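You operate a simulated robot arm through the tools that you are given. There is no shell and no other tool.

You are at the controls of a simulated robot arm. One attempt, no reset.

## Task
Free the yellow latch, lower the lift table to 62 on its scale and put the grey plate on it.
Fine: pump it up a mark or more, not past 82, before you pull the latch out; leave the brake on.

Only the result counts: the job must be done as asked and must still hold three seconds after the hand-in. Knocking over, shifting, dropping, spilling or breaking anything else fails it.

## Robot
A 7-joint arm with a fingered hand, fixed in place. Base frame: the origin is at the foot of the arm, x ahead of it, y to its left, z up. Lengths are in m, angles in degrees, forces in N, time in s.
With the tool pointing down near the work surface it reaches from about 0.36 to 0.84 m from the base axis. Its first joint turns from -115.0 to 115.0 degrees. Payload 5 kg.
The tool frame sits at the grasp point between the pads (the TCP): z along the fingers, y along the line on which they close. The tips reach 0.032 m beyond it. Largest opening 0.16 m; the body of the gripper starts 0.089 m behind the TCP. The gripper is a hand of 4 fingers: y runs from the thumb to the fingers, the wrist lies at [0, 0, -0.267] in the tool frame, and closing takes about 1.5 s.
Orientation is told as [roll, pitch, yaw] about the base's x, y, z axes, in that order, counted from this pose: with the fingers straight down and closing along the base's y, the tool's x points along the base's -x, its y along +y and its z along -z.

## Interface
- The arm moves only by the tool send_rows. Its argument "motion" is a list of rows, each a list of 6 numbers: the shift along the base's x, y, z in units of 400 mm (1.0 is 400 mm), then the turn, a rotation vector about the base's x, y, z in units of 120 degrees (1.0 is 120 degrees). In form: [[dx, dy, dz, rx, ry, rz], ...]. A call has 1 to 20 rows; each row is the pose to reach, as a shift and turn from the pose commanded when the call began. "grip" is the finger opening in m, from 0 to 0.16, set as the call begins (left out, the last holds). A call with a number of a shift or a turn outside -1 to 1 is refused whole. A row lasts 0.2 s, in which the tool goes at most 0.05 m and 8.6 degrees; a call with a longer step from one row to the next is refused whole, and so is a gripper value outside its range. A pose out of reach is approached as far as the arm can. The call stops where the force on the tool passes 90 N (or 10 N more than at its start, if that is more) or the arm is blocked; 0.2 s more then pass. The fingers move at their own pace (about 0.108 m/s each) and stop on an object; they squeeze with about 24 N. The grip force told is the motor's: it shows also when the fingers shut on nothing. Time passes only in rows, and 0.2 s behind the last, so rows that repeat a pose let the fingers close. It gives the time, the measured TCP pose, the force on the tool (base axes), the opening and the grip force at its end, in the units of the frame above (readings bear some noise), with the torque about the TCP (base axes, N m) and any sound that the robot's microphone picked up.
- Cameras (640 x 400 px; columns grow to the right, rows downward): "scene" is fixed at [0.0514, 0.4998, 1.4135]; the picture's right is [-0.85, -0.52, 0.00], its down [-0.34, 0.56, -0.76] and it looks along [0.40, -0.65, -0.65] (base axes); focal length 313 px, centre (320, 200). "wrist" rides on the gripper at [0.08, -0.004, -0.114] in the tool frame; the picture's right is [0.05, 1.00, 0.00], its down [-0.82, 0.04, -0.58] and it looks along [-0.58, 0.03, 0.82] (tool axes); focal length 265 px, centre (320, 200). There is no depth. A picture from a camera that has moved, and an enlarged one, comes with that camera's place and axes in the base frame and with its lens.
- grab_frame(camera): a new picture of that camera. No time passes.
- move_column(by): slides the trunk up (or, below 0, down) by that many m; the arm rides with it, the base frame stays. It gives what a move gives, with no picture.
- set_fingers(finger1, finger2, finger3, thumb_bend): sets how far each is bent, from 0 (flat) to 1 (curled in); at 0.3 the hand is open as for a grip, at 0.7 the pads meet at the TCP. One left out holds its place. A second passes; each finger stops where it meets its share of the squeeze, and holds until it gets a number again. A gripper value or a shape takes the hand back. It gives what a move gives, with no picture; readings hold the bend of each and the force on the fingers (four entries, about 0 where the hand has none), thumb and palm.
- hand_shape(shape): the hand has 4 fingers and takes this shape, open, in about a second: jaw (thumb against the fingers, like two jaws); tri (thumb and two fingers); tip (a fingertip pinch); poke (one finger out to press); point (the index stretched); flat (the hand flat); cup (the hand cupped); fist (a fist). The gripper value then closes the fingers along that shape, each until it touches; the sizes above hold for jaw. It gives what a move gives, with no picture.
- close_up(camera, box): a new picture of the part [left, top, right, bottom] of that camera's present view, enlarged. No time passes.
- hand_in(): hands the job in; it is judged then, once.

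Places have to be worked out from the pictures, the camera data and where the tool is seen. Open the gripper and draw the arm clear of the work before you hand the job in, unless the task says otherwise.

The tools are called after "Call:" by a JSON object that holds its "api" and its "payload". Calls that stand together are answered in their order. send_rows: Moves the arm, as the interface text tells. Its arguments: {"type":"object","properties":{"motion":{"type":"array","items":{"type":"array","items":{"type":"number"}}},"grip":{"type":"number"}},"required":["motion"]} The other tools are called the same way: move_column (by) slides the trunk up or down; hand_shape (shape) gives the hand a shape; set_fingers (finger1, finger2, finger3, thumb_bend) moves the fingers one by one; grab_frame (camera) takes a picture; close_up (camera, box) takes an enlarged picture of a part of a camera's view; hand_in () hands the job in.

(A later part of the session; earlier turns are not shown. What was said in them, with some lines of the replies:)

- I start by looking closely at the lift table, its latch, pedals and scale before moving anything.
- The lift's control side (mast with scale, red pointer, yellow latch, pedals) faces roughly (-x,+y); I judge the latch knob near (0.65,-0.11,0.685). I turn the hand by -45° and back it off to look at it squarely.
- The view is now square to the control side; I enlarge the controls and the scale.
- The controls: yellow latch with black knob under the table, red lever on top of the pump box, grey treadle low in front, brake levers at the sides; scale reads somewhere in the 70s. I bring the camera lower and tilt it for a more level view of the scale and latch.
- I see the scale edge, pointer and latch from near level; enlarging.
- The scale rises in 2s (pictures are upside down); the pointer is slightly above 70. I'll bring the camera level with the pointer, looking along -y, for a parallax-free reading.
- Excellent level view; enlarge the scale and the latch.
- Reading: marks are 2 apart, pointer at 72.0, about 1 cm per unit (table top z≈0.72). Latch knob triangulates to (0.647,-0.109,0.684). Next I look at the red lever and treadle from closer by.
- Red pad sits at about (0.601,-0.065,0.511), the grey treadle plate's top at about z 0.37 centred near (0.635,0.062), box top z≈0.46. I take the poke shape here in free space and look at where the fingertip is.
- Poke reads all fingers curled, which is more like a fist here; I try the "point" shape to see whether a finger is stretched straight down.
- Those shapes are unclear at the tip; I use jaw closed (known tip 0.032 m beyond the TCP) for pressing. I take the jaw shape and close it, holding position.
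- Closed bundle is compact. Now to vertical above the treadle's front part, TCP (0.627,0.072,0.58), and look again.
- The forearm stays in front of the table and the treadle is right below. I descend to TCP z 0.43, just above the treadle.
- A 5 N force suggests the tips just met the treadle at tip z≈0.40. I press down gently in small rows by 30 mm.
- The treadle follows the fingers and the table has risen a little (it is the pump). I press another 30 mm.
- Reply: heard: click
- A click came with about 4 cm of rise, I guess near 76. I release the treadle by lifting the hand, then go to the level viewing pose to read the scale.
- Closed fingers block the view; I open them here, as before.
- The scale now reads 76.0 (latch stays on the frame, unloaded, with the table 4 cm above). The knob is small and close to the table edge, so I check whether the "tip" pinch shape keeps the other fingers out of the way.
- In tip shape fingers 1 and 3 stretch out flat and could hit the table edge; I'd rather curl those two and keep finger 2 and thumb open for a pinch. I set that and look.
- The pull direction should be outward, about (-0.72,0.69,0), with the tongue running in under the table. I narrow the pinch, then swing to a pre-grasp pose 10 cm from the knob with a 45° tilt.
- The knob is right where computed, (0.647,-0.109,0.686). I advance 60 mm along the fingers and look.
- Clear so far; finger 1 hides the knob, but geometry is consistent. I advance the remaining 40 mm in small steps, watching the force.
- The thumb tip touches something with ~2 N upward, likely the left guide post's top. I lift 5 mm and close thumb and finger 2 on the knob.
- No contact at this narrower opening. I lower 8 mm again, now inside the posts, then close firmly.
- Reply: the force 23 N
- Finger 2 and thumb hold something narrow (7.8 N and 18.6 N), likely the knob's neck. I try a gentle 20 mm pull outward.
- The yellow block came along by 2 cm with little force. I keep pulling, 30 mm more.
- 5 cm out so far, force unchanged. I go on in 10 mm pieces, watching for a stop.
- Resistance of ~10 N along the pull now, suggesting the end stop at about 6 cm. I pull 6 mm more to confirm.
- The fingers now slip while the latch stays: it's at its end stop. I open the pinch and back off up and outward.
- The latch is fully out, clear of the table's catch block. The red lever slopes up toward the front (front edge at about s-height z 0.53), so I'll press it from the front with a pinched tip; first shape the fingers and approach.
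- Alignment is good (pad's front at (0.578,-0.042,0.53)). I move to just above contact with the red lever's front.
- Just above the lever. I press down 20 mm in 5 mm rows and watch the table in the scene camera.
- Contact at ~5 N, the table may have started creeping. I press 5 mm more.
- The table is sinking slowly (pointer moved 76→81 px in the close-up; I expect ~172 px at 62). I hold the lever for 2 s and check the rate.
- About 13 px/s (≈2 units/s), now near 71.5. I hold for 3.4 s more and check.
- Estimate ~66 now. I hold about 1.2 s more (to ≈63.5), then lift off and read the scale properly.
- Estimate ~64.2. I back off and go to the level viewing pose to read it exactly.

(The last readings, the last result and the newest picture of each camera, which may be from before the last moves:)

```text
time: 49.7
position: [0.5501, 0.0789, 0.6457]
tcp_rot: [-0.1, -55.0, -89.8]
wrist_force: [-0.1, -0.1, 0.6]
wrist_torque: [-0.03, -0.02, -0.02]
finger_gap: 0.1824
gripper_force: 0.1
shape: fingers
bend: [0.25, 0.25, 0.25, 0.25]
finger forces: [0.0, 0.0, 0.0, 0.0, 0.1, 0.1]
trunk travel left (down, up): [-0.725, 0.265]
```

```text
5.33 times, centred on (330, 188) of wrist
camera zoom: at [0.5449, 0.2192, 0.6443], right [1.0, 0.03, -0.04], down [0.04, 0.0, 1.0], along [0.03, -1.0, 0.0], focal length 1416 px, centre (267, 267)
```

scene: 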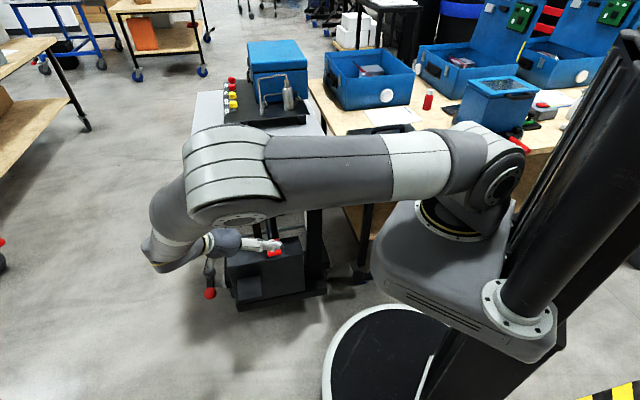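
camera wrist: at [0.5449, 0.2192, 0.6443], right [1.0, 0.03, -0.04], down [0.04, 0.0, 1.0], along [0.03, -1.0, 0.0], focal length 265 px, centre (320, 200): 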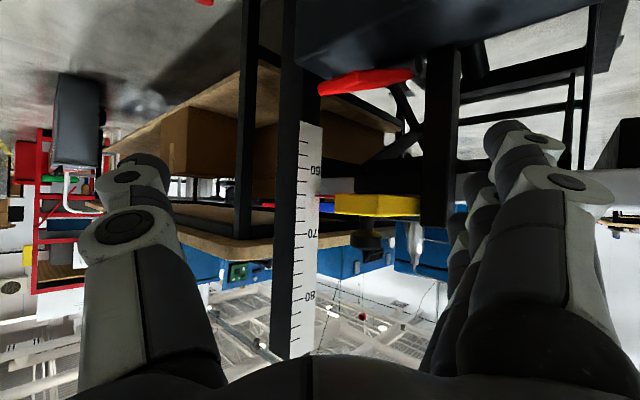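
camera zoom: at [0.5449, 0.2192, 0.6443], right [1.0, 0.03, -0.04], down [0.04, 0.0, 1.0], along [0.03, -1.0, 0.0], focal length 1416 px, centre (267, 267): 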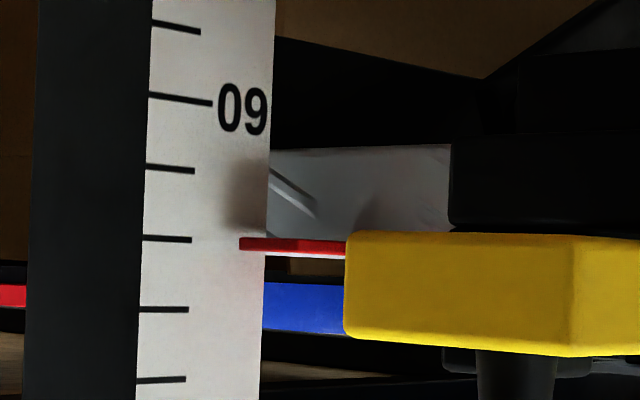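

The level view reads exactly 64.0 (and matches my scene-camera estimate; 62 ↔ pointer at ~171 px). I pinch the fingers again and return to just above the red lever.

Call:
{"api": "set_fingers", "payload": {"finger1": 1.0, "finger2": 0.72, "finger3": 1.0, "thumb_bend": 0.72}}

Call:
{"api": "send_rows", "payload": {"motion": [[0, 0, 0, 0.0132, 0.0055, 0.0623], [0, 0, 0, 0.0264, 0.0109, 0.1247], [0, 0, 0, 0.0396, 0.0164, 0.187], [0, 0, 0, 0.0527, 0.0219, 0.2493], [0, 0, 0, 0.0659, 0.0273, 0.3117], [0, 0, 0, 0.0791, 0.0328, 0.374], [0.01, -0.09, -0.06, 0.0791, 0.0328, 0.374], [0.02, -0.18, -0.12, 0.0791, 0.0328, 0.374], [0.0325, -0.264, -0.1925, 0.0791, 0.0328, 0.374]]}}

Call:
{"api": "close_up", "payload": {"camera": "scene", "box": [180, 150, 380, 275]}}

```text
time: 50.7
position: [0.55, 0.0787, 0.6445]
tcp_rot: [-0.1, -55.0, -89.9]
wrist_force: [0.4, 0.4, 0.2]
wrist_torque: [-0.02, 0.0, -0.01]
finger_gap: 0.05
gripper_force: 0.1
shape: fingers
bend: [1.0, 0.71, 1.0, 0.71]
finger forces: [0.0, 0.1, 0.0, 0.1, 0.0, 0.0]
trunk travel left (down, up): [-0.725, 0.265]
```

```text
time: 52.7
position: [0.5646, -0.0263, 0.5682]
tcp_rot: [-0.1, -44.9, -44.8]
wrist_force: [-0.1, 0.7, -0.3]
wrist_torque: [0.02, 0.0, 0.03]
finger_gap: 0.0501
gripper_force: 0.1
shape: fingers
bend: [1.0, 0.71, 1.0, 0.71]
finger forces: [0.0, 0.0, 0.0, 0.0, 0.0, 0.0]
trunk travel left (down, up): [-0.725, 0.265]
```

```text
3.20 times, centred on (280, 212) of scene
camera zoom: at [0.0514, 0.4998, 1.4135], right [-0.85, -0.52, 0.0], down [-0.34, 0.56, -0.76], along [0.4, -0.65, -0.65], focal length 1002 px, centre (448, 160)
```

zoom: 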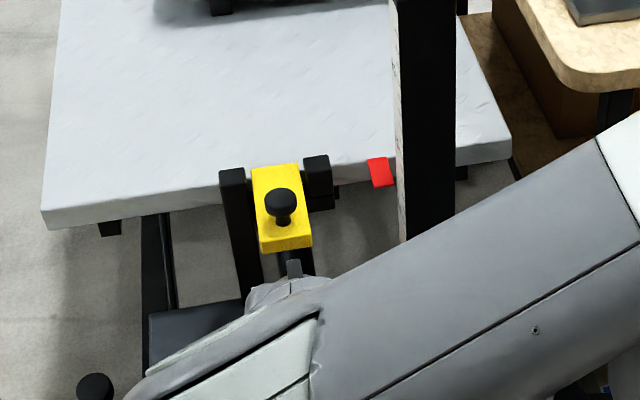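

Table has held its height. I give a timed press expected to lower ~1.5 units, then lift and compare.

Call:
{"api": "send_rows", "payload": {"motion": [[0, 0, -0.0125, 0, 0, 0], [0, 0, -0.025, 0, 0, 0], [0, 0, -0.0375, 0, 0, 0], [0, 0, -0.05, 0, 0, 0], [0, 0, -0.0625, 0, 0, 0], [0, 0, -0.0625, 0, 0, 0], [0, 0, -0.0625, 0, 0, 0], [0, 0, 0, 0, 0, 0]]}}

Call:
{"api": "close_up", "payload": {"camera": "scene", "box": [180, 150, 380, 275]}}

Call:
{"api": "close_up", "payload": {"camera": "scene", "box": [280, 190, 320, 215]}}

```text
time: 54.5
position: [0.5626, -0.026, 0.5671]
tcp_rot: [-0.3, -44.9, -44.8]
wrist_force: [-0.4, 0.5, 0.1]
wrist_torque: [-0.02, -0.01, -0.01]
finger_gap: 0.05
gripper_force: 0.0
shape: fingers
bend: [1.0, 0.71, 1.0, 0.71]
finger forces: [0.0, 0.0, 0.0, 0.0, 0.0, 0.0]
trunk travel left (down, up): [-0.725, 0.265]
```

```text
3.20 times, centred on (280, 212) of scene
camera zoom: at [0.0514, 0.4998, 1.4135], right [-0.85, -0.52, 0.0], down [-0.34, 0.56, -0.76], along [0.4, -0.65, -0.65], focal length 1002 px, centre (448, 160)
```

zoom: 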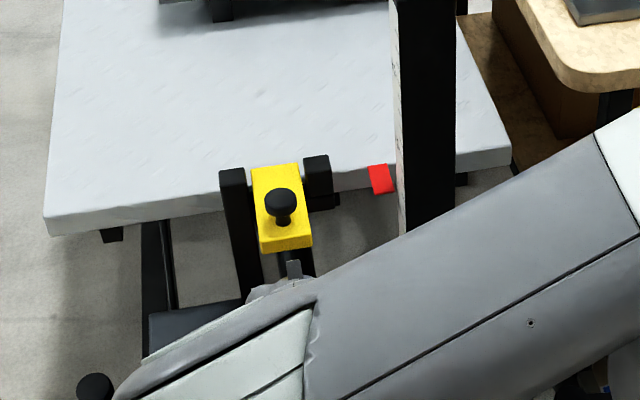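

```text
16.00 times, centred on (300, 202) of scene
camera zoom: at [0.0514, 0.4998, 1.4135], right [-0.85, -0.52, 0.0], down [-0.34, 0.56, -0.76], along [0.4, -0.65, -0.65], focal length 5010 px, centre (640, 160)
```

zoom: 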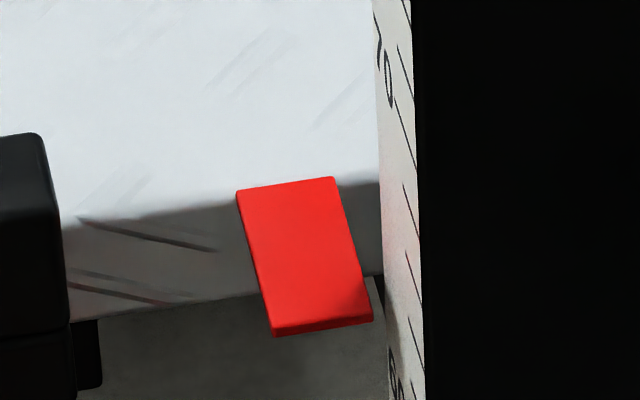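

Pointer at ~165 px → about 62.9. A slightly shorter press for ~0.8–0.9 more.

Call:
{"api": "send_rows", "payload": {"motion": [[0, 0, -0.0125, 0, 0, 0], [0, 0, -0.025, 0, 0, 0], [0, 0, -0.0375, 0, 0, 0], [0, 0, -0.05, 0, 0, 0], [0, 0, -0.0625, 0, 0, 0], [0, 0, -0.0625, 0, 0, 0], [0, 0, -0.03, 0, 0, 0], [0, 0, 0, 0, 0, 0]]}}

Call:
{"api": "close_up", "payload": {"camera": "scene", "box": [180, 150, 380, 275]}}

Call:
{"api": "close_up", "payload": {"camera": "scene", "box": [280, 190, 320, 215]}}

```text
time: 56.3
position: [0.5621, -0.0279, 0.5689]
tcp_rot: [-0.1, -44.9, -44.8]
wrist_force: [-0.1, 0.3, -0.5]
wrist_torque: [0.0, -0.01, -0.01]
finger_gap: 0.0497
gripper_force: 0.2
shape: fingers
bend: [1.0, 0.71, 1.0, 0.71]
finger forces: [0.1, 0.0, 0.1, 0.1, 0.0, 0.0]
trunk travel left (down, up): [-0.725, 0.265]
```

```text
3.20 times, centred on (280, 212) of scene
camera zoom: at [0.0514, 0.4998, 1.4135], right [-0.85, -0.52, 0.0], down [-0.34, 0.56, -0.76], along [0.4, -0.65, -0.65], focal length 1002 px, centre (448, 160)
```

zoom: 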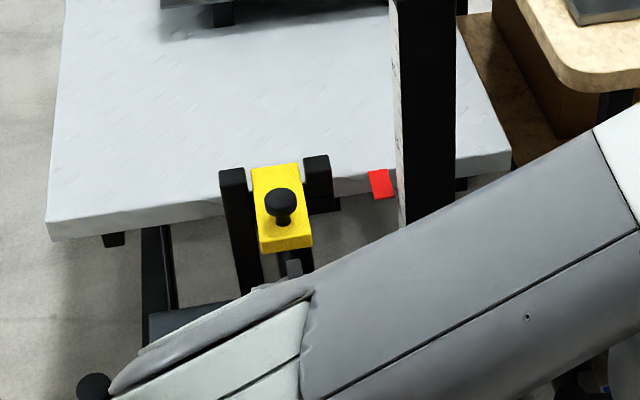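

```text
16.00 times, centred on (300, 202) of scene
camera zoom: at [0.0514, 0.4998, 1.4135], right [-0.85, -0.52, 0.0], down [-0.34, 0.56, -0.76], along [0.4, -0.65, -0.65], focal length 5010 px, centre (640, 160)
```

zoom: 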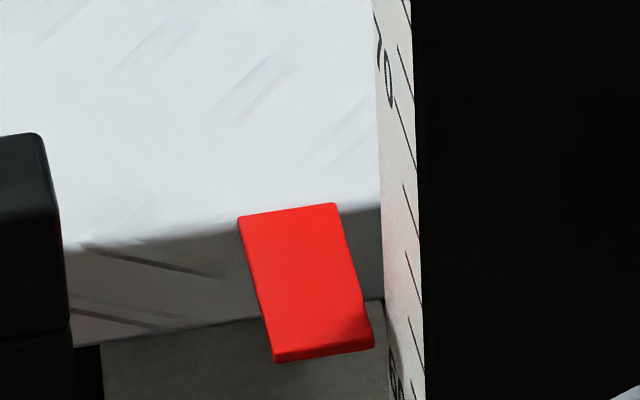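

Shift of 26 px at 16× ≈0.8 units, so about 62.1. I check with the level view.

Call:
{"api": "send_rows", "payload": {"motion": [[-0.02, 0.09, 0.06, 0, 0, 0], [-0.03, 0.18, 0.12, 0, 0, 0], [-0.0325, 0.264, 0.18, 0, 0, 0], [-0.0325, 0.264, 0.18, -0.0132, -0.0055, -0.0623], [-0.0325, 0.264, 0.18, -0.0264, -0.0109, -0.1247], [-0.0325, 0.264, 0.18, -0.0396, -0.0164, -0.187], [-0.0325, 0.264, 0.15, -0.0527, -0.0219, -0.2493], [-0.0325, 0.264, 0.14, -0.0659, -0.0273, -0.3117], [-0.0325, 0.264, 0.14, -0.0791, -0.0328, -0.374]]}}

Call:
{"api": "set_fingers", "payload": {"finger1": 0.25, "finger2": 0.25, "finger3": 0.25, "thumb_bend": 0.25}}

Call:
{"api": "close_up", "payload": {"camera": "wrist", "box": [270, 150, 390, 225]}}

```text
time: 58.3
position: [0.5498, 0.0798, 0.6247]
tcp_rot: [-0.1, -55.0, -90.0]
wrist_force: [0.5, 0.0, -0.1]
wrist_torque: [-0.02, -0.01, 0.0]
finger_gap: 0.0501
gripper_force: 0.1
shape: fingers
bend: [1.0, 0.71, 1.0, 0.71]
finger forces: [0.0, 0.0, 0.1, 0.0, 0.1, 0.1]
trunk travel left (down, up): [-0.725, 0.265]
```

```text
time: 59.3
position: [0.5511, 0.0797, 0.6236]
tcp_rot: [-0.1, -55.0, -89.8]
wrist_force: [0.0, -0.4, -0.1]
wrist_torque: [-0.01, -0.01, 0.02]
finger_gap: 0.1826
gripper_force: 0.0
shape: fingers
bend: [0.25, 0.25, 0.25, 0.25]
finger forces: [0.1, 0.1, 0.1, 0.1, 0.1, 0.0]
trunk travel left (down, up): [-0.725, 0.265]
```

```text
5.33 times, centred on (330, 188) of wrist
camera zoom: at [0.5449, 0.2192, 0.6232], right [1.0, 0.03, -0.04], down [0.04, 0.0, 1.0], along [0.03, -1.0, 0.0], focal length 1416 px, centre (267, 267)
```

zoom: 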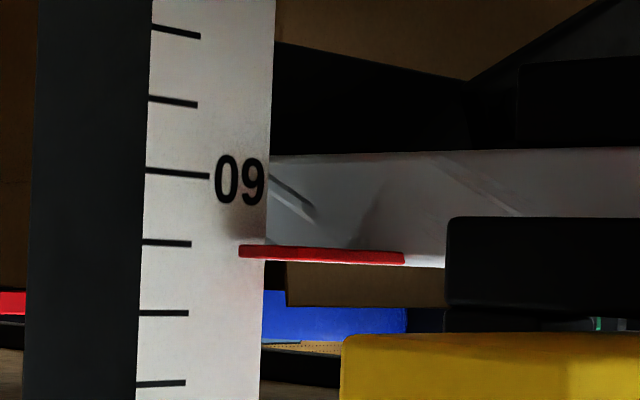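

The scale reads about 62.1, good. Next the grey plate on the workbench, roughly at (0.42,-0.65): I raise the hand, straighten it and swing over to look.

Call:
{"api": "send_rows", "payload": {"motion": [[0, 0, 0.1, 0, 0, 0], [0, 0, 0.2, 0, 0, 0], [0, 0, 0.3, 0, 0, 0], [0, 0, 0.4, 0, 0, 0], [0, 0, 0.5, 0, 0, 0], [0, 0, 0.56, 0.065, 0, 0], [0, 0, 0.63, 0.13, 0, 0], [0, 0, 0.7, 0.196, 0, 0], [0, 0, 0.77, 0.262, 0, 0], [0, 0, 0.84, 0.327, 0, 0], [0, 0, 0.91, 0.393, 0, 0], [0, 0, 0.975, 0.4583, 0, 0]]}}

Call:
{"api": "send_rows", "payload": {"motion": [[-0.027, -0.1146, 0, 0, 0, 0], [-0.054, -0.229, 0, 0, 0, 0], [-0.081, -0.344, 0, 0, 0, 0], [-0.108, -0.458, 0, 0, 0, 0], [-0.135, -0.573, 0, 0, 0, 0], [-0.162, -0.6875, 0, 0, 0, 0], [-0.19, -0.8, 0, 0, 0, 0]]}}

Call:
{"api": "grab_frame", "payload": {"camera": "wrist"}}

Call:
{"api": "grab_frame", "payload": {"camera": "scene"}}

```text
time: 61.9
position: [0.5497, 0.0796, 1.0157]
tcp_rot: [0.0, 0.3, -89.9]
wrist_force: [0.0, 0.2, -0.1]
wrist_torque: [0.02, 0.0, -0.03]
finger_gap: 0.1826
gripper_force: 0.1
shape: fingers
bend: [0.25, 0.25, 0.25, 0.25]
finger forces: [0.0, 0.1, 0.1, 0.1, 0.0, 0.1]
trunk travel left (down, up): [-0.725, 0.265]
```

```text
time: 63.5
position: [0.4738, -0.2413, 1.0147]
tcp_rot: [-0.1, 0.1, -90.0]
wrist_force: [-0.3, 0.2, 0.6]
wrist_torque: [0.05, -0.01, 0.0]
finger_gap: 0.1829
gripper_force: 0.0
shape: fingers
bend: [0.25, 0.25, 0.25, 0.25]
finger forces: [0.1, 0.0, 0.0, 0.0, 0.1, 0.0]
trunk travel left (down, up): [-0.725, 0.265]
```

```text
taken
camera wrist: at [0.4684, -0.161, 1.1276], right [1.0, 0.05, 0.0], down [0.04, -0.82, 0.58], along [0.03, -0.58, -0.82], focal length 265 px, centre (320, 200)
```

wrist: 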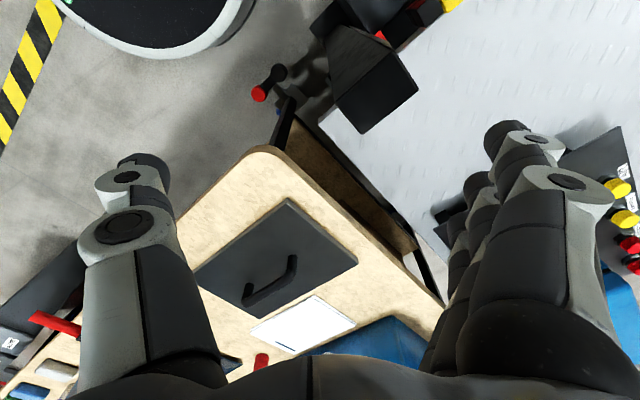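

```text
taken
```

scene: 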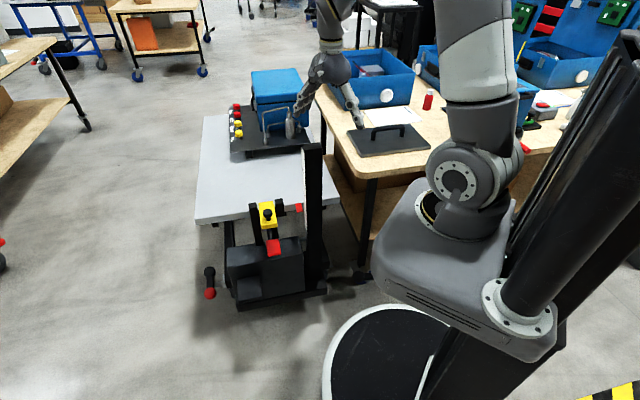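

The plate with its handle is in view; I enlarge it in both cameras to triangulate.

Call:
{"api": "close_up", "payload": {"camera": "wrist", "box": [180, 190, 372, 310]}}

Call:
{"api": "close_up", "payload": {"camera": "scene", "box": [320, 100, 448, 180]}}

```text
3.33 times, centred on (276, 250) of wrist
camera zoom: at [0.4684, -0.161, 1.1276], right [1.0, 0.05, 0.0], down [0.04, -0.82, 0.58], along [0.03, -0.58, -0.82], focal length 885 px, centre (467, 33)
```

zoom: 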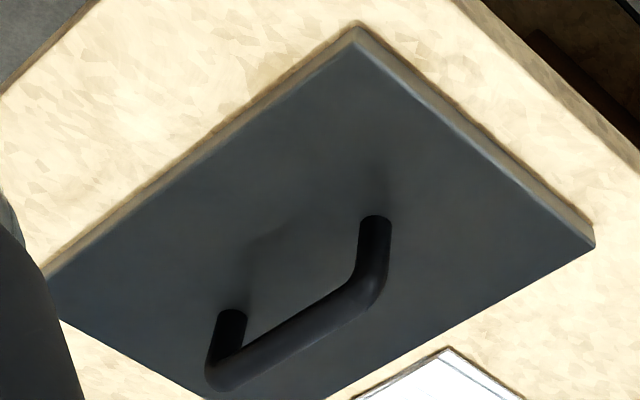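

```text
5.00 times, centred on (384, 140) of scene
camera zoom: at [0.0514, 0.4998, 1.4135], right [-0.85, -0.52, 0.0], down [-0.34, 0.56, -0.76], along [0.4, -0.65, -0.65], focal length 1566 px, centre (0, 500)
```

zoom: 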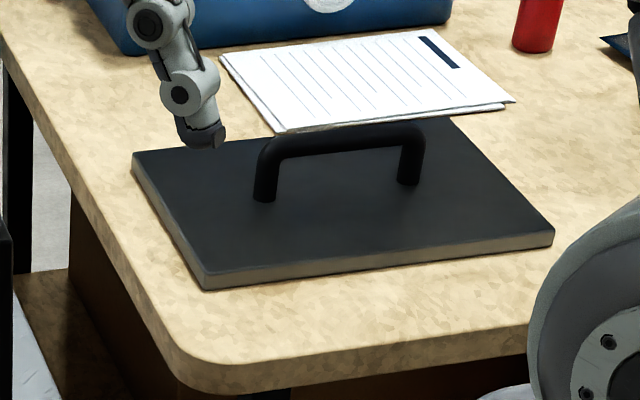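

Plate: top z≈0.80, 0.26×0.185 m, centre ≈(0.401,-0.555), handle bar along u at (0.400,-0.562,0.843). I take the jaw shape and move above the handle with yaw -135°.

Call:
{"api": "hand_shape", "payload": {"shape": "jaw"}}

Call:
{"api": "send_rows", "payload": {"motion": [[-0.0231, -0.1002, -0.0109, 0, 0, -0.0469], [-0.0461, -0.2005, -0.0219, 0, 0, -0.0938], [-0.0692, -0.3007, -0.0328, 0, 0, -0.1406], [-0.0923, -0.4009, -0.0438, 0, 0, -0.1875], [-0.1153, -0.5011, -0.0547, 0, 0, -0.2344], [-0.1384, -0.6014, -0.0656, 0, 0, -0.2813], [-0.1614, -0.7016, -0.0766, 0, 0, -0.3281], [-0.1845, -0.8018, -0.0875, 0, 0, -0.375]], "grip": 0.1}}

Call:
{"api": "grab_frame", "payload": {"camera": "wrist"}}

Call:
{"api": "grab_frame", "payload": {"camera": "scene"}}

```text
time: 64.4
position: [0.4763, -0.2395, 1.0126]
tcp_rot: [-0.1, 0.0, -89.9]
wrist_force: [-0.6, 0.5, -0.6]
wrist_torque: [0.0, 0.0, 0.01]
finger_gap: 0.16
gripper_force: 0.0
shape: jaw
bend: [0.3, 0.3, 0.3, 0.3]
finger forces: [0.0, 0.1, 0.0, 0.0, 0.0, 0.0]
trunk travel left (down, up): [-0.725, 0.265]
```

```text
time: 66.2
position: [0.4008, -0.5633, 0.9779]
tcp_rot: [0.0, 0.0, -135.0]
wrist_force: [-0.5, -0.2, 0.6]
wrist_torque: [0.01, 0.0, -0.01]
finger_gap: 0.1006
gripper_force: 0.0
shape: jaw
bend: [0.7, 0.7, 0.7, 0.68]
finger forces: [0.0, 0.1, 0.1, 0.0, 0.1, 0.0]
trunk travel left (down, up): [-0.725, 0.265]
```

```text
taken
camera wrist: at [0.4526, -0.503, 1.0911], right [0.74, -0.67, 0.0], down [-0.55, -0.61, 0.58], along [-0.39, -0.43, -0.82], focal length 265 px, centre (320, 200)
```

wrist: 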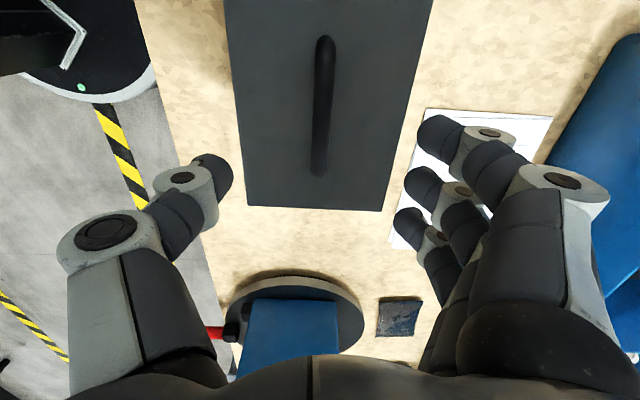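

```text
taken
```

scene: 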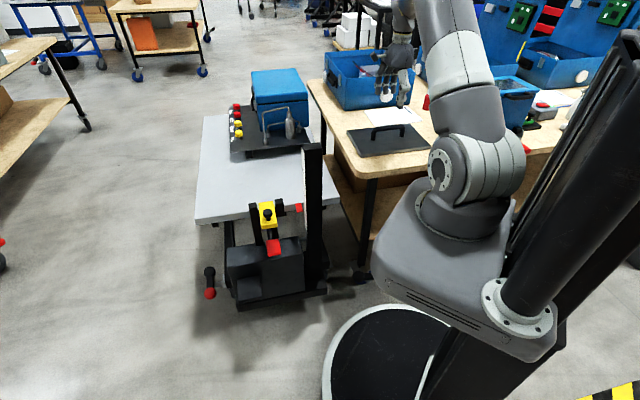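

Handle spans (0.443,-0.517) to (0.354,-0.607), centre (0.399,-0.562): right below the hand. I descend to TCP z 0.85.

Call:
{"api": "send_rows", "payload": {"motion": [[0, 0, -0.08, 0, 0, 0], [0, 0, -0.16, 0, 0, 0], [0, 0, -0.24, 0, 0, 0], [0, 0, -0.29, 0, 0, 0], [0, 0, -0.325, 0, 0, 0]]}}

Call:
{"api": "grab_frame", "payload": {"camera": "wrist"}}

Call:
{"api": "close_up", "payload": {"camera": "scene", "box": [320, 80, 480, 180]}}

```text
time: 67.4
position: [0.4009, -0.5625, 0.849]
tcp_rot: [0.0, -0.1, -134.9]
wrist_force: [0.2, 0.3, -0.6]
wrist_torque: [-0.01, 0.0, 0.0]
finger_gap: 0.1005
gripper_force: 0.0
shape: jaw
bend: [0.7, 0.7, 0.7, 0.68]
finger forces: [0.0, 0.0, 0.0, 0.1, 0.0, 0.0]
trunk travel left (down, up): [-0.725, 0.265]
```

```text
taken
camera wrist: at [0.4533, -0.5015, 0.9621], right [0.74, -0.67, 0.0], down [-0.55, -0.61, 0.58], along [-0.39, -0.43, -0.82], focal length 265 px, centre (320, 200)
```

wrist: 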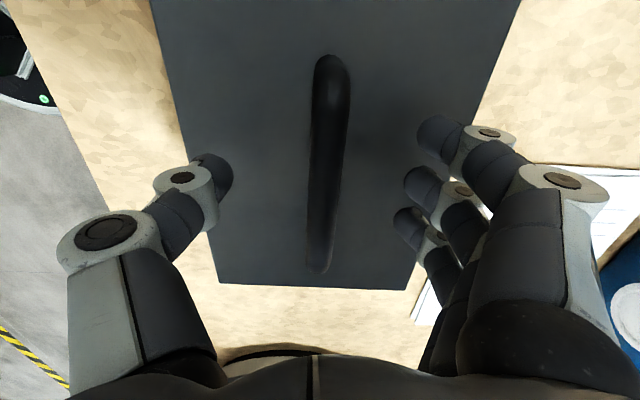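

```text
4.00 times, centred on (400, 130) of scene
camera zoom: at [0.0514, 0.4998, 1.4135], right [-0.85, -0.52, 0.0], down [-0.34, 0.56, -0.76], along [0.4, -0.65, -0.65], focal length 1252 px, centre (0, 480)
```

zoom: 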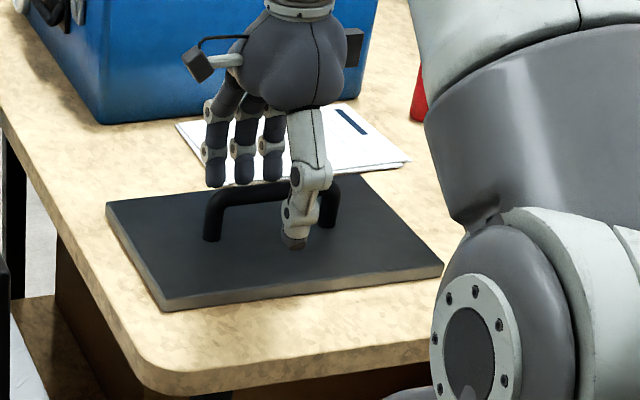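

The fingers straddle the bar well. I close on it.

Call:
{"api": "send_rows", "payload": {"motion": [[0, 0, 0, 0, 0, 0], [0, 0, 0, 0, 0, 0], [0, 0, 0, 0, 0, 0], [0, 0, 0, 0, 0, 0], [0, 0, 0, 0, 0, 0], [0, 0, 0, 0, 0, 0]], "grip": 0}}

Call:
{"api": "close_up", "payload": {"camera": "scene", "box": [320, 80, 480, 180]}}

Call:
{"api": "grab_frame", "payload": {"camera": "wrist"}}

```text
time: 68.8
position: [0.4016, -0.5616, 0.8484]
tcp_rot: [0.0, 0.0, -134.7]
wrist_force: [1.0, -1.5, 0.3]
wrist_torque: [-0.05, -0.03, 0.02]
finger_gap: 0.0099
gripper_force: 24.0
shape: jaw
bend: [0.71, 0.71, 0.71, 0.7]
finger forces: [6.8, 6.7, 6.7, 0.0, 20.5, 0.0]
trunk travel left (down, up): [-0.725, 0.265]
```

```text
4.00 times, centred on (400, 130) of scene
camera zoom: at [0.0514, 0.4998, 1.4135], right [-0.85, -0.52, 0.0], down [-0.34, 0.56, -0.76], along [0.4, -0.65, -0.65], focal length 1252 px, centre (0, 480)
```

zoom: 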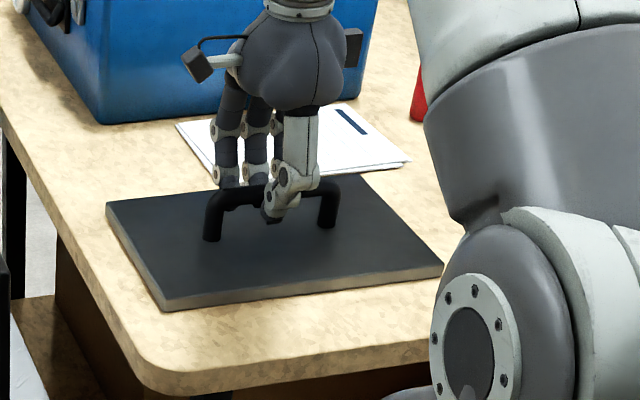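

```text
taken
camera wrist: at [0.4538, -0.5016, 0.9618], right [0.74, -0.67, 0.0], down [-0.55, -0.61, 0.58], along [-0.39, -0.43, -0.82], focal length 265 px, centre (320, 200)
```

wrist: 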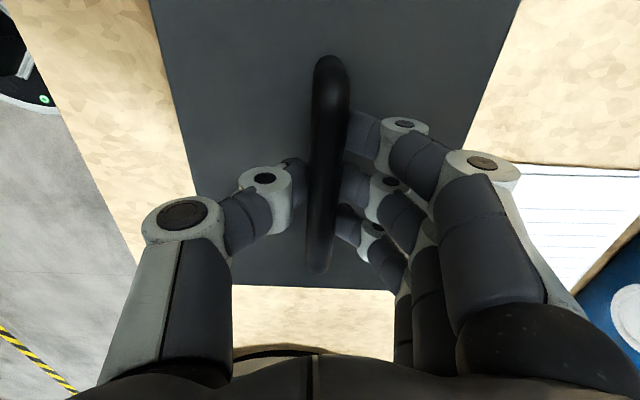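

A firm grip on the bar (three fingers 6.7 N each, thumb 20 N). I lift 40 mm slowly and check.

Call:
{"api": "send_rows", "payload": {"motion": [[0, 0, 0.0125, 0, 0, 0], [0, 0, 0.025, 0, 0, 0], [0, 0, 0.05, 0, 0, 0], [0, 0, 0.075, 0, 0, 0], [0, 0, 0.1, 0, 0, 0], [0, 0, 0.1, 0, 0, 0]]}}

Call:
{"api": "close_up", "payload": {"camera": "scene", "box": [320, 80, 480, 180]}}

Call:
{"api": "grab_frame", "payload": {"camera": "wrist"}}

```text
time: 70.2
position: [0.4008, -0.5619, 0.8887]
tcp_rot: [-0.1, 0.1, -135.0]
wrist_force: [-0.1, -0.2, -11.6]
wrist_torque: [0.07, -0.08, 0.01]
finger_gap: 0.0094
gripper_force: 23.9
shape: jaw
bend: [0.71, 0.71, 0.71, 0.7]
finger forces: [6.5, 7.3, 7.6, 0.1, 21.2, 0.0]
trunk travel left (down, up): [-0.725, 0.265]
```

```text
4.00 times, centred on (400, 130) of scene
camera zoom: at [0.0514, 0.4998, 1.4135], right [-0.85, -0.52, 0.0], down [-0.34, 0.56, -0.76], along [0.4, -0.65, -0.65], focal length 1252 px, centre (0, 480)
```

zoom: 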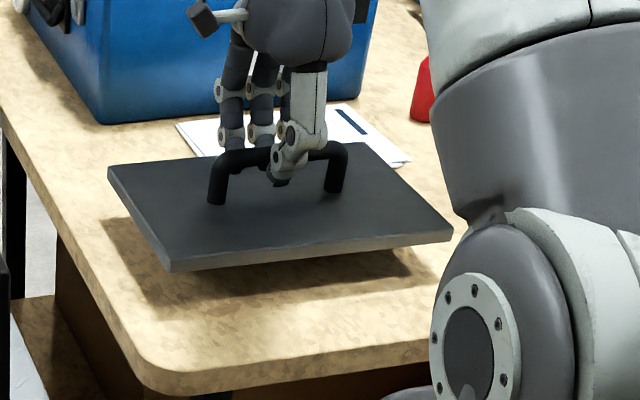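

```text
taken
camera wrist: at [0.4535, -0.5016, 1.0014], right [0.74, -0.67, 0.0], down [-0.55, -0.61, 0.58], along [-0.39, -0.43, -0.82], focal length 265 px, centre (320, 200)
```

wrist: 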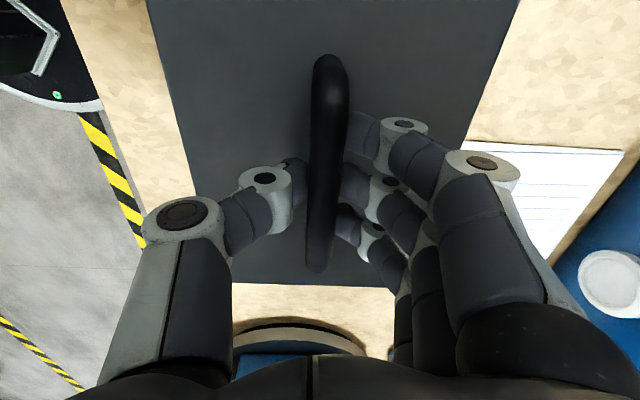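

The plate hangs level, about 1.2 kg. Its way to the table runs along the table's own width direction: I raise 14 cm, then carry it over to above (0.757,-0.249).

Call:
{"api": "send_rows", "payload": {"motion": [[0, 0, 0.07, 0, 0, 0], [0, 0, 0.16, 0, 0, 0], [0, 0, 0.25, 0, 0, 0], [0, 0, 0.34, 0, 0, 0], [0.03, 0.026, 0.35, 0, 0, 0], [0.1, 0.088, 0.35, 0, 0, 0], [0.178, 0.156, 0.35, 0, 0, 0], [0.256, 0.225, 0.35, 0, 0, 0], [0.334, 0.293, 0.35, 0, 0, 0], [0.412, 0.362, 0.35, 0, 0, 0], [0.49, 0.43, 0.35, 0, 0, 0], [0.568, 0.499, 0.35, 0, 0, 0], [0.646, 0.5675, 0.35, 0, 0, 0], [0.724, 0.636, 0.35, 0, 0, 0], [0.8, 0.703, 0.35, 0, 0, 0], [0.86, 0.755, 0.35, 0, 0, 0], [0.889, 0.781, 0.35, 0, 0, 0]]}}

Call:
{"api": "grab_frame", "payload": {"camera": "scene"}}

Call:
{"api": "grab_frame", "payload": {"camera": "wrist"}}

```text
time: 73.8
position: [0.7568, -0.2486, 1.0286]
tcp_rot: [0.0, 0.1, -134.9]
wrist_force: [-0.7, -0.6, -11.8]
wrist_torque: [0.03, 0.01, -0.01]
finger_gap: 0.0091
gripper_force: 23.5
shape: jaw
bend: [0.71, 0.71, 0.71, 0.71]
finger forces: [7.3, 6.9, 7.2, 0.1, 20.2, 0.1]
trunk travel left (down, up): [-0.725, 0.265]
```

```text
taken
```

scene: 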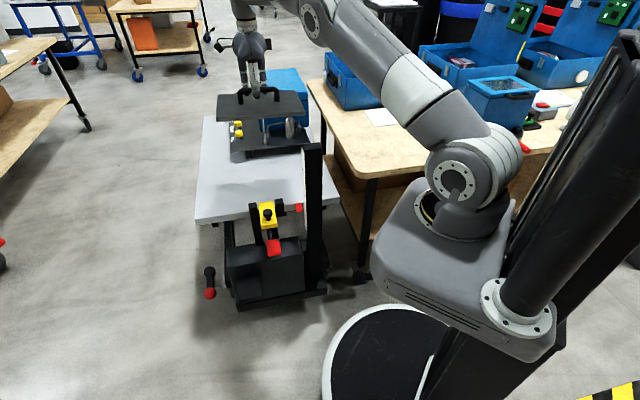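

```text
taken
camera wrist: at [0.8104, -0.1887, 1.1412], right [0.74, -0.67, 0.0], down [-0.55, -0.61, 0.58], along [-0.39, -0.43, -0.82], focal length 265 px, centre (320, 200)
```

wrist: 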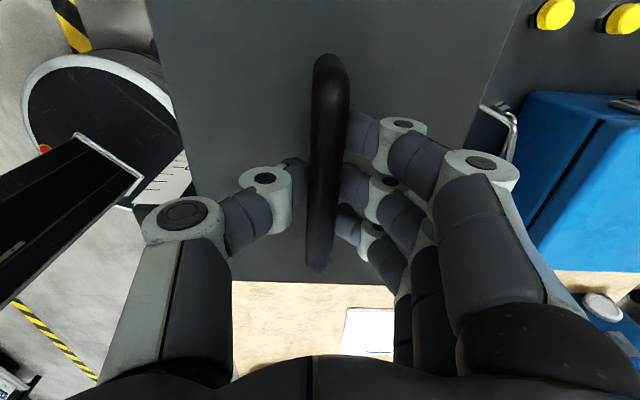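

Clear all round: stand front is ~14 cm behind the plate's rear edge, mast is outside. I lower to TCP z 0.73 and check before touching down.

Call:
{"api": "send_rows", "payload": {"motion": [[0, 0, -0.08, 0, 0, 0], [0, 0, -0.18, 0, 0, 0], [0, 0, -0.28, 0, 0, 0], [0, 0, -0.38, 0, 0, 0], [0, 0, -0.48, 0, 0, 0], [0, 0, -0.58, 0, 0, 0], [0, 0, -0.67, 0, 0, 0], [0, 0, -0.73, 0, 0, 0], [0, 0, -0.75, 0, 0, 0]]}}

Call:
{"api": "grab_frame", "payload": {"camera": "scene"}}

Call:
{"api": "grab_frame", "payload": {"camera": "wrist"}}

Call:
{"api": "close_up", "payload": {"camera": "scene", "box": [180, 90, 372, 210]}}

```text
time: 75.8
position: [0.7564, -0.2487, 0.7275]
tcp_rot: [0.1, 0.1, -135.0]
wrist_force: [-0.2, -0.4, -11.4]
wrist_torque: [0.05, -0.03, 0.01]
finger_gap: 0.009
gripper_force: 24.3
shape: jaw
bend: [0.71, 0.71, 0.71, 0.71]
finger forces: [6.5, 7.1, 7.8, 0.0, 19.9, 0.0]
trunk travel left (down, up): [-0.725, 0.265]
```

```text
taken
```

scene: 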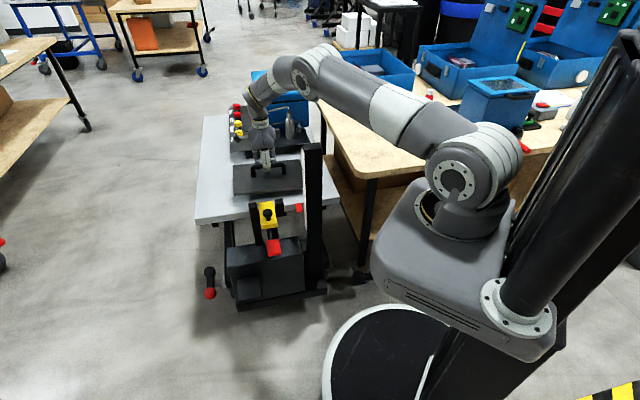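

```text
taken
camera wrist: at [0.8094, -0.1891, 0.8413], right [0.74, -0.67, 0.0], down [-0.55, -0.61, 0.58], along [-0.39, -0.43, -0.82], focal length 265 px, centre (320, 200)
```

wrist: 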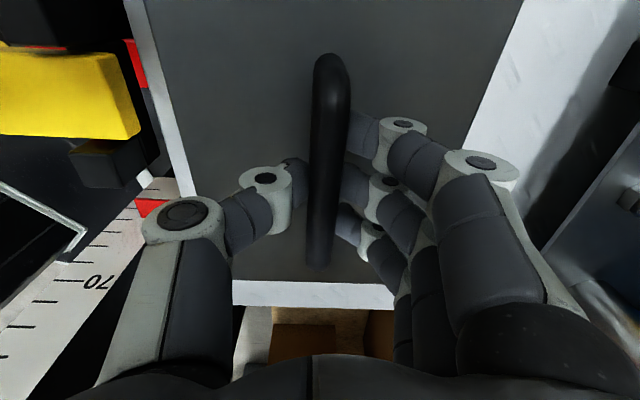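

```text
3.33 times, centred on (276, 150) of scene
camera zoom: at [0.0514, 0.4998, 1.4135], right [-0.85, -0.52, 0.0], down [-0.34, 0.56, -0.76], along [0.4, -0.65, -0.65], focal length 1044 px, centre (467, 367)
```

zoom: 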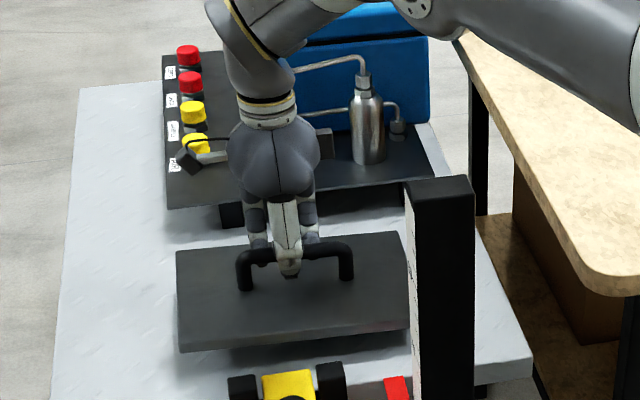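

Plate is well inside the free area (front margin ~3–4 cm). I lower the last bit slowly, expecting touchdown near TCP z 0.68.

Call:
{"api": "send_rows", "payload": {"motion": [[0, 0, -0.025, 0, 0, 0], [0, 0, -0.05, 0, 0, 0], [0, 0, -0.0725, 0, 0, 0], [0, 0, -0.085, 0, 0, 0], [0, 0, -0.0975, 0, 0, 0]]}}

Call:
{"api": "close_up", "payload": {"camera": "scene", "box": [200, 140, 340, 228]}}

```text
time: 77.0
position: [0.7573, -0.2486, 0.6918]
tcp_rot: [0.2, 0.0, -135.0]
wrist_force: [-1.5, 0.1, -4.1]
wrist_torque: [-0.08, 0.11, 0.07]
finger_gap: 0.0089
gripper_force: 24.4
shape: jaw
bend: [0.71, 0.71, 0.71, 0.71]
finger forces: [7.0, 6.1, 6.2, 0.0, 20.1, 0.0]
trunk travel left (down, up): [-0.725, 0.265]
```

```text
4.55 times, centred on (270, 184) of scene
camera zoom: at [0.0514, 0.4998, 1.4135], right [-0.85, -0.52, 0.0], down [-0.34, 0.56, -0.76], along [0.4, -0.65, -0.65], focal length 1423 px, centre (547, 273)
```

zoom: 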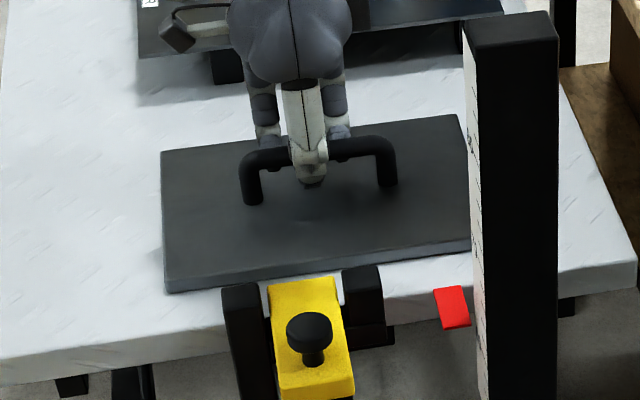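

Force has dropped to -4 N: the plate is touching down. I lower 3 mm more to rest it fully.

Call:
{"api": "send_rows", "payload": {"motion": [[0, 0, -0.005, 0, 0, 0], [0, 0, -0.0075, 0, 0, 0], [0, 0, -0.0075, 0, 0, 0]]}}

```text
time: 77.8
position: [0.7559, -0.2491, 0.6864]
tcp_rot: [0.0, 0.0, -134.9]
wrist_force: [-1.2, 2.6, -3.2]
wrist_torque: [0.04, 0.04, -0.03]
finger_gap: 0.0086
gripper_force: 23.8
shape: jaw
bend: [0.72, 0.72, 0.72, 0.72]
finger forces: [4.7, 4.7, 4.7, 0.1, 16.0, 0.0]
trunk travel left (down, up): [-0.725, 0.265]
```

The plate rests; I open the hand gently to 0.08 m.

Call:
{"api": "send_rows", "payload": {"motion": [[0, 0, 0, 0, 0, 0], [0, 0, 0, 0, 0, 0], [0, 0, 0, 0, 0, 0], [0, 0, 0, 0, 0, 0]], "grip": 0.08}}

Call:
{"api": "close_up", "payload": {"camera": "scene", "box": [200, 140, 340, 228]}}

Call:
{"api": "grab_frame", "payload": {"camera": "wrist"}}

```text
time: 78.8
position: [0.755, -0.25, 0.6878]
tcp_rot: [0.0, 0.0, -134.9]
wrist_force: [1.0, -0.3, 0.5]
wrist_torque: [0.03, 0.0, -0.02]
finger_gap: 0.0791
gripper_force: 0.1
shape: jaw
bend: [0.72, 0.72, 0.72, 0.7]
finger forces: [0.1, 0.0, 0.0, 0.0, 0.0, 0.1]
trunk travel left (down, up): [-0.725, 0.265]
```

```text
4.55 times, centred on (270, 184) of scene
camera zoom: at [0.0514, 0.4998, 1.4135], right [-0.85, -0.52, 0.0], down [-0.34, 0.56, -0.76], along [0.4, -0.65, -0.65], focal length 1423 px, centre (547, 273)
```

zoom: 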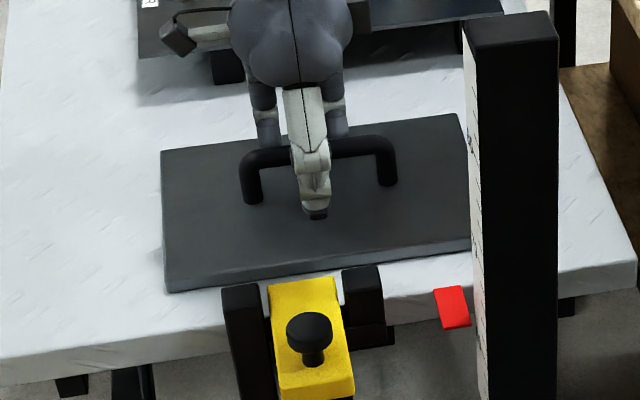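

```text
taken
camera wrist: at [0.8085, -0.1885, 0.8008], right [0.74, -0.67, 0.0], down [-0.55, -0.61, 0.58], along [-0.39, -0.43, -0.82], focal length 265 px, centre (320, 200)
```

wrist: 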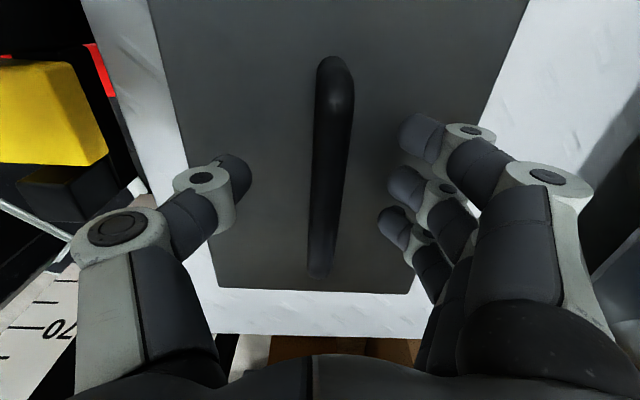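

The plate stays put, hand is free of the bar. I raise straight up, then compare the pointer with the earlier picture.

Call:
{"api": "send_rows", "payload": {"motion": [[0, 0, 0.05, 0, 0, 0], [0, 0, 0.12, 0, 0, 0], [0, 0, 0.22, 0, 0, 0], [0, 0, 0.33, 0, 0, 0], [0, 0, 0.44, 0, 0, 0], [0, 0, 0.55, 0, 0, 0], [0, 0, 0.66, 0, 0, 0], [0, 0, 0.77, 0, 0, 0], [0, 0, 0.85, 0, 0, 0]]}}

Call:
{"api": "close_up", "payload": {"camera": "scene", "box": [280, 190, 320, 215]}}

Call:
{"api": "grab_frame", "payload": {"camera": "scene"}}

```text
time: 80.8
position: [0.7559, -0.2477, 1.0278]
tcp_rot: [0.1, 0.0, -134.9]
wrist_force: [0.1, 0.3, -0.4]
wrist_torque: [0.0, 0.01, -0.01]
finger_gap: 0.0793
gripper_force: 0.0
shape: jaw
bend: [0.72, 0.72, 0.72, 0.7]
finger forces: [0.1, 0.1, 0.1, 0.0, 0.1, 0.1]
trunk travel left (down, up): [-0.725, 0.265]
```

```text
16.00 times, centred on (300, 202) of scene
camera zoom: at [0.0514, 0.4998, 1.4135], right [-0.85, -0.52, 0.0], down [-0.34, 0.56, -0.76], along [0.4, -0.65, -0.65], focal length 5010 px, centre (640, 160)
```

zoom: 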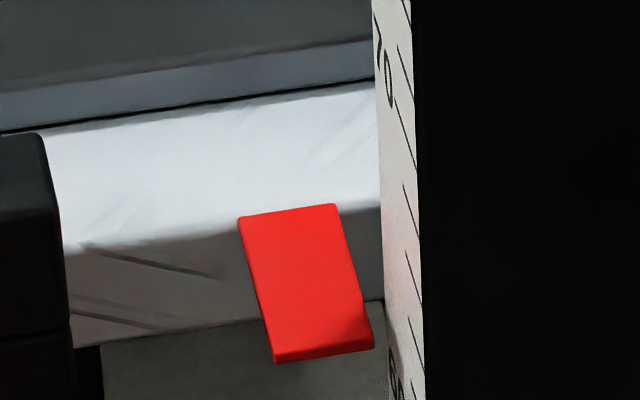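

```text
taken
```

scene: 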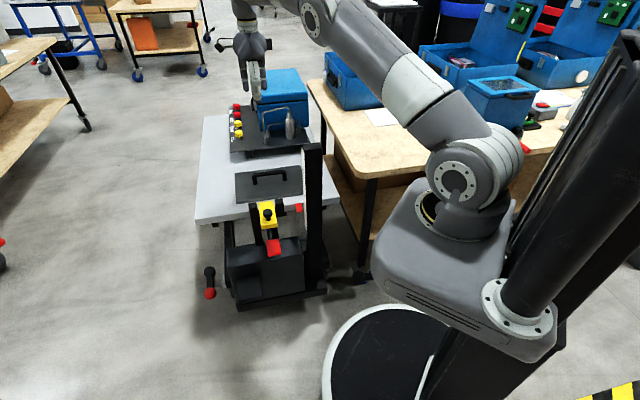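

The pointer hasn't moved (≈62.1), the plate rests flat, brake and latch are as intended. I open the hand and draw the arm clear of the table.

Call:
{"api": "send_rows", "payload": {"motion": [[-0.05, 0.08, 0.03, 0, 0, 0], [-0.1, 0.16, 0.03, 0, 0, 0], [-0.15, 0.24, 0.03, 0, 0, 0], [-0.2, 0.32, 0.03, 0, 0, 0], [-0.25, 0.4, 0.03, 0, 0, 0], [-0.3, 0.48, 0.03, 0, 0, 0], [-0.35, 0.56, 0.03, 0, 0, 0], [-0.4, 0.64, 0.03, 0, 0, 0], [-0.45, 0.72, 0.03, 0, 0, 0], [-0.5, 0.8, 0.03, 0, 0, 0], [-0.55, 0.88, 0.03, 0, 0, 0], [-0.6, 0.96, 0.03, 0, 0, 0]], "grip": 0.16}}

Call:
{"api": "grab_frame", "payload": {"camera": "scene"}}

Call:
{"api": "close_up", "payload": {"camera": "scene", "box": [280, 190, 320, 215]}}

```text
time: 83.4
position: [0.5158, 0.1357, 1.0396]
tcp_rot: [0.1, -0.1, -135.0]
wrist_force: [0.2, -0.1, -0.3]
wrist_torque: [-0.01, -0.01, 0.01]
finger_gap: 0.16
gripper_force: 0.1
shape: jaw
bend: [0.3, 0.3, 0.3, 0.3]
finger forces: [0.1, 0.0, 0.0, 0.0, 0.0, 0.1]
trunk travel left (down, up): [-0.725, 0.265]
```

```text
taken
```

scene: 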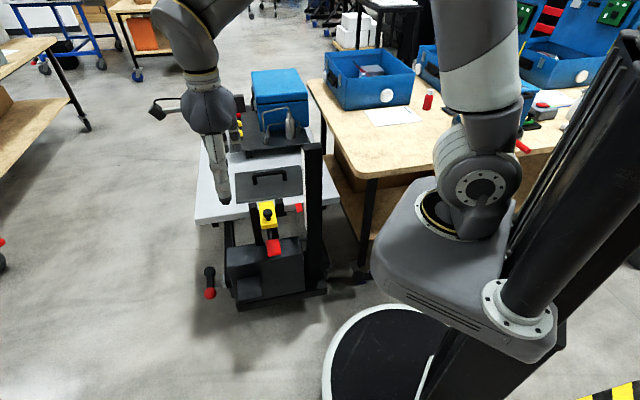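

```text
16.00 times, centred on (300, 202) of scene
camera zoom: at [0.0514, 0.4998, 1.4135], right [-0.85, -0.52, 0.0], down [-0.34, 0.56, -0.76], along [0.4, -0.65, -0.65], focal length 5010 px, centre (640, 160)
```

zoom: 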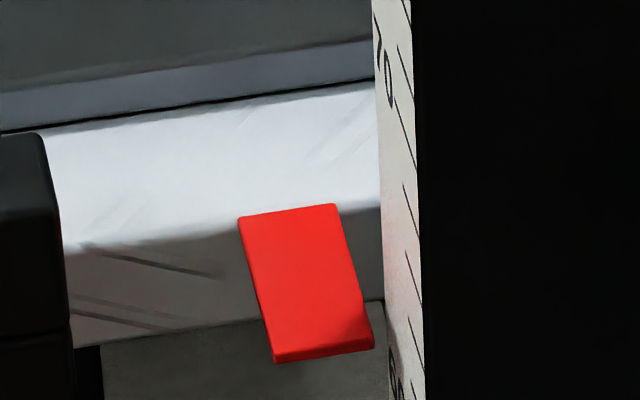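

Table steady at 62, plate on it, latch pulled out, brake untouched, arm clear with open hand. I hand in.

Call:
{"api": "hand_in", "payload": {}}

```text
The job is handed in.
```

The grey plate is on the lift table, the table reads about 62.1 on its scale, and the yellow latch is pulled fully out. I've handed the job in; no verdict has come back yet.

- **Pumping:** the table started at 72. I pumped it to 76 before pulling the latch, so it went up two marks and stayed under 82.
- **Latch:** it slid out about 6 cm to its end stop and is clear of the table's catch block.
- **Lowering:** I lowered with the red lever in short presses. The pointer did not move after the plate was set down.
- **Plate:** it sits flat in the free area at the front, about 3–4 cm back from the front edge and well clear of the stand behind it.
- **Brake:** I did not touch it, so it is as it was.

The hand is open and the arm is drawn clear of the table.
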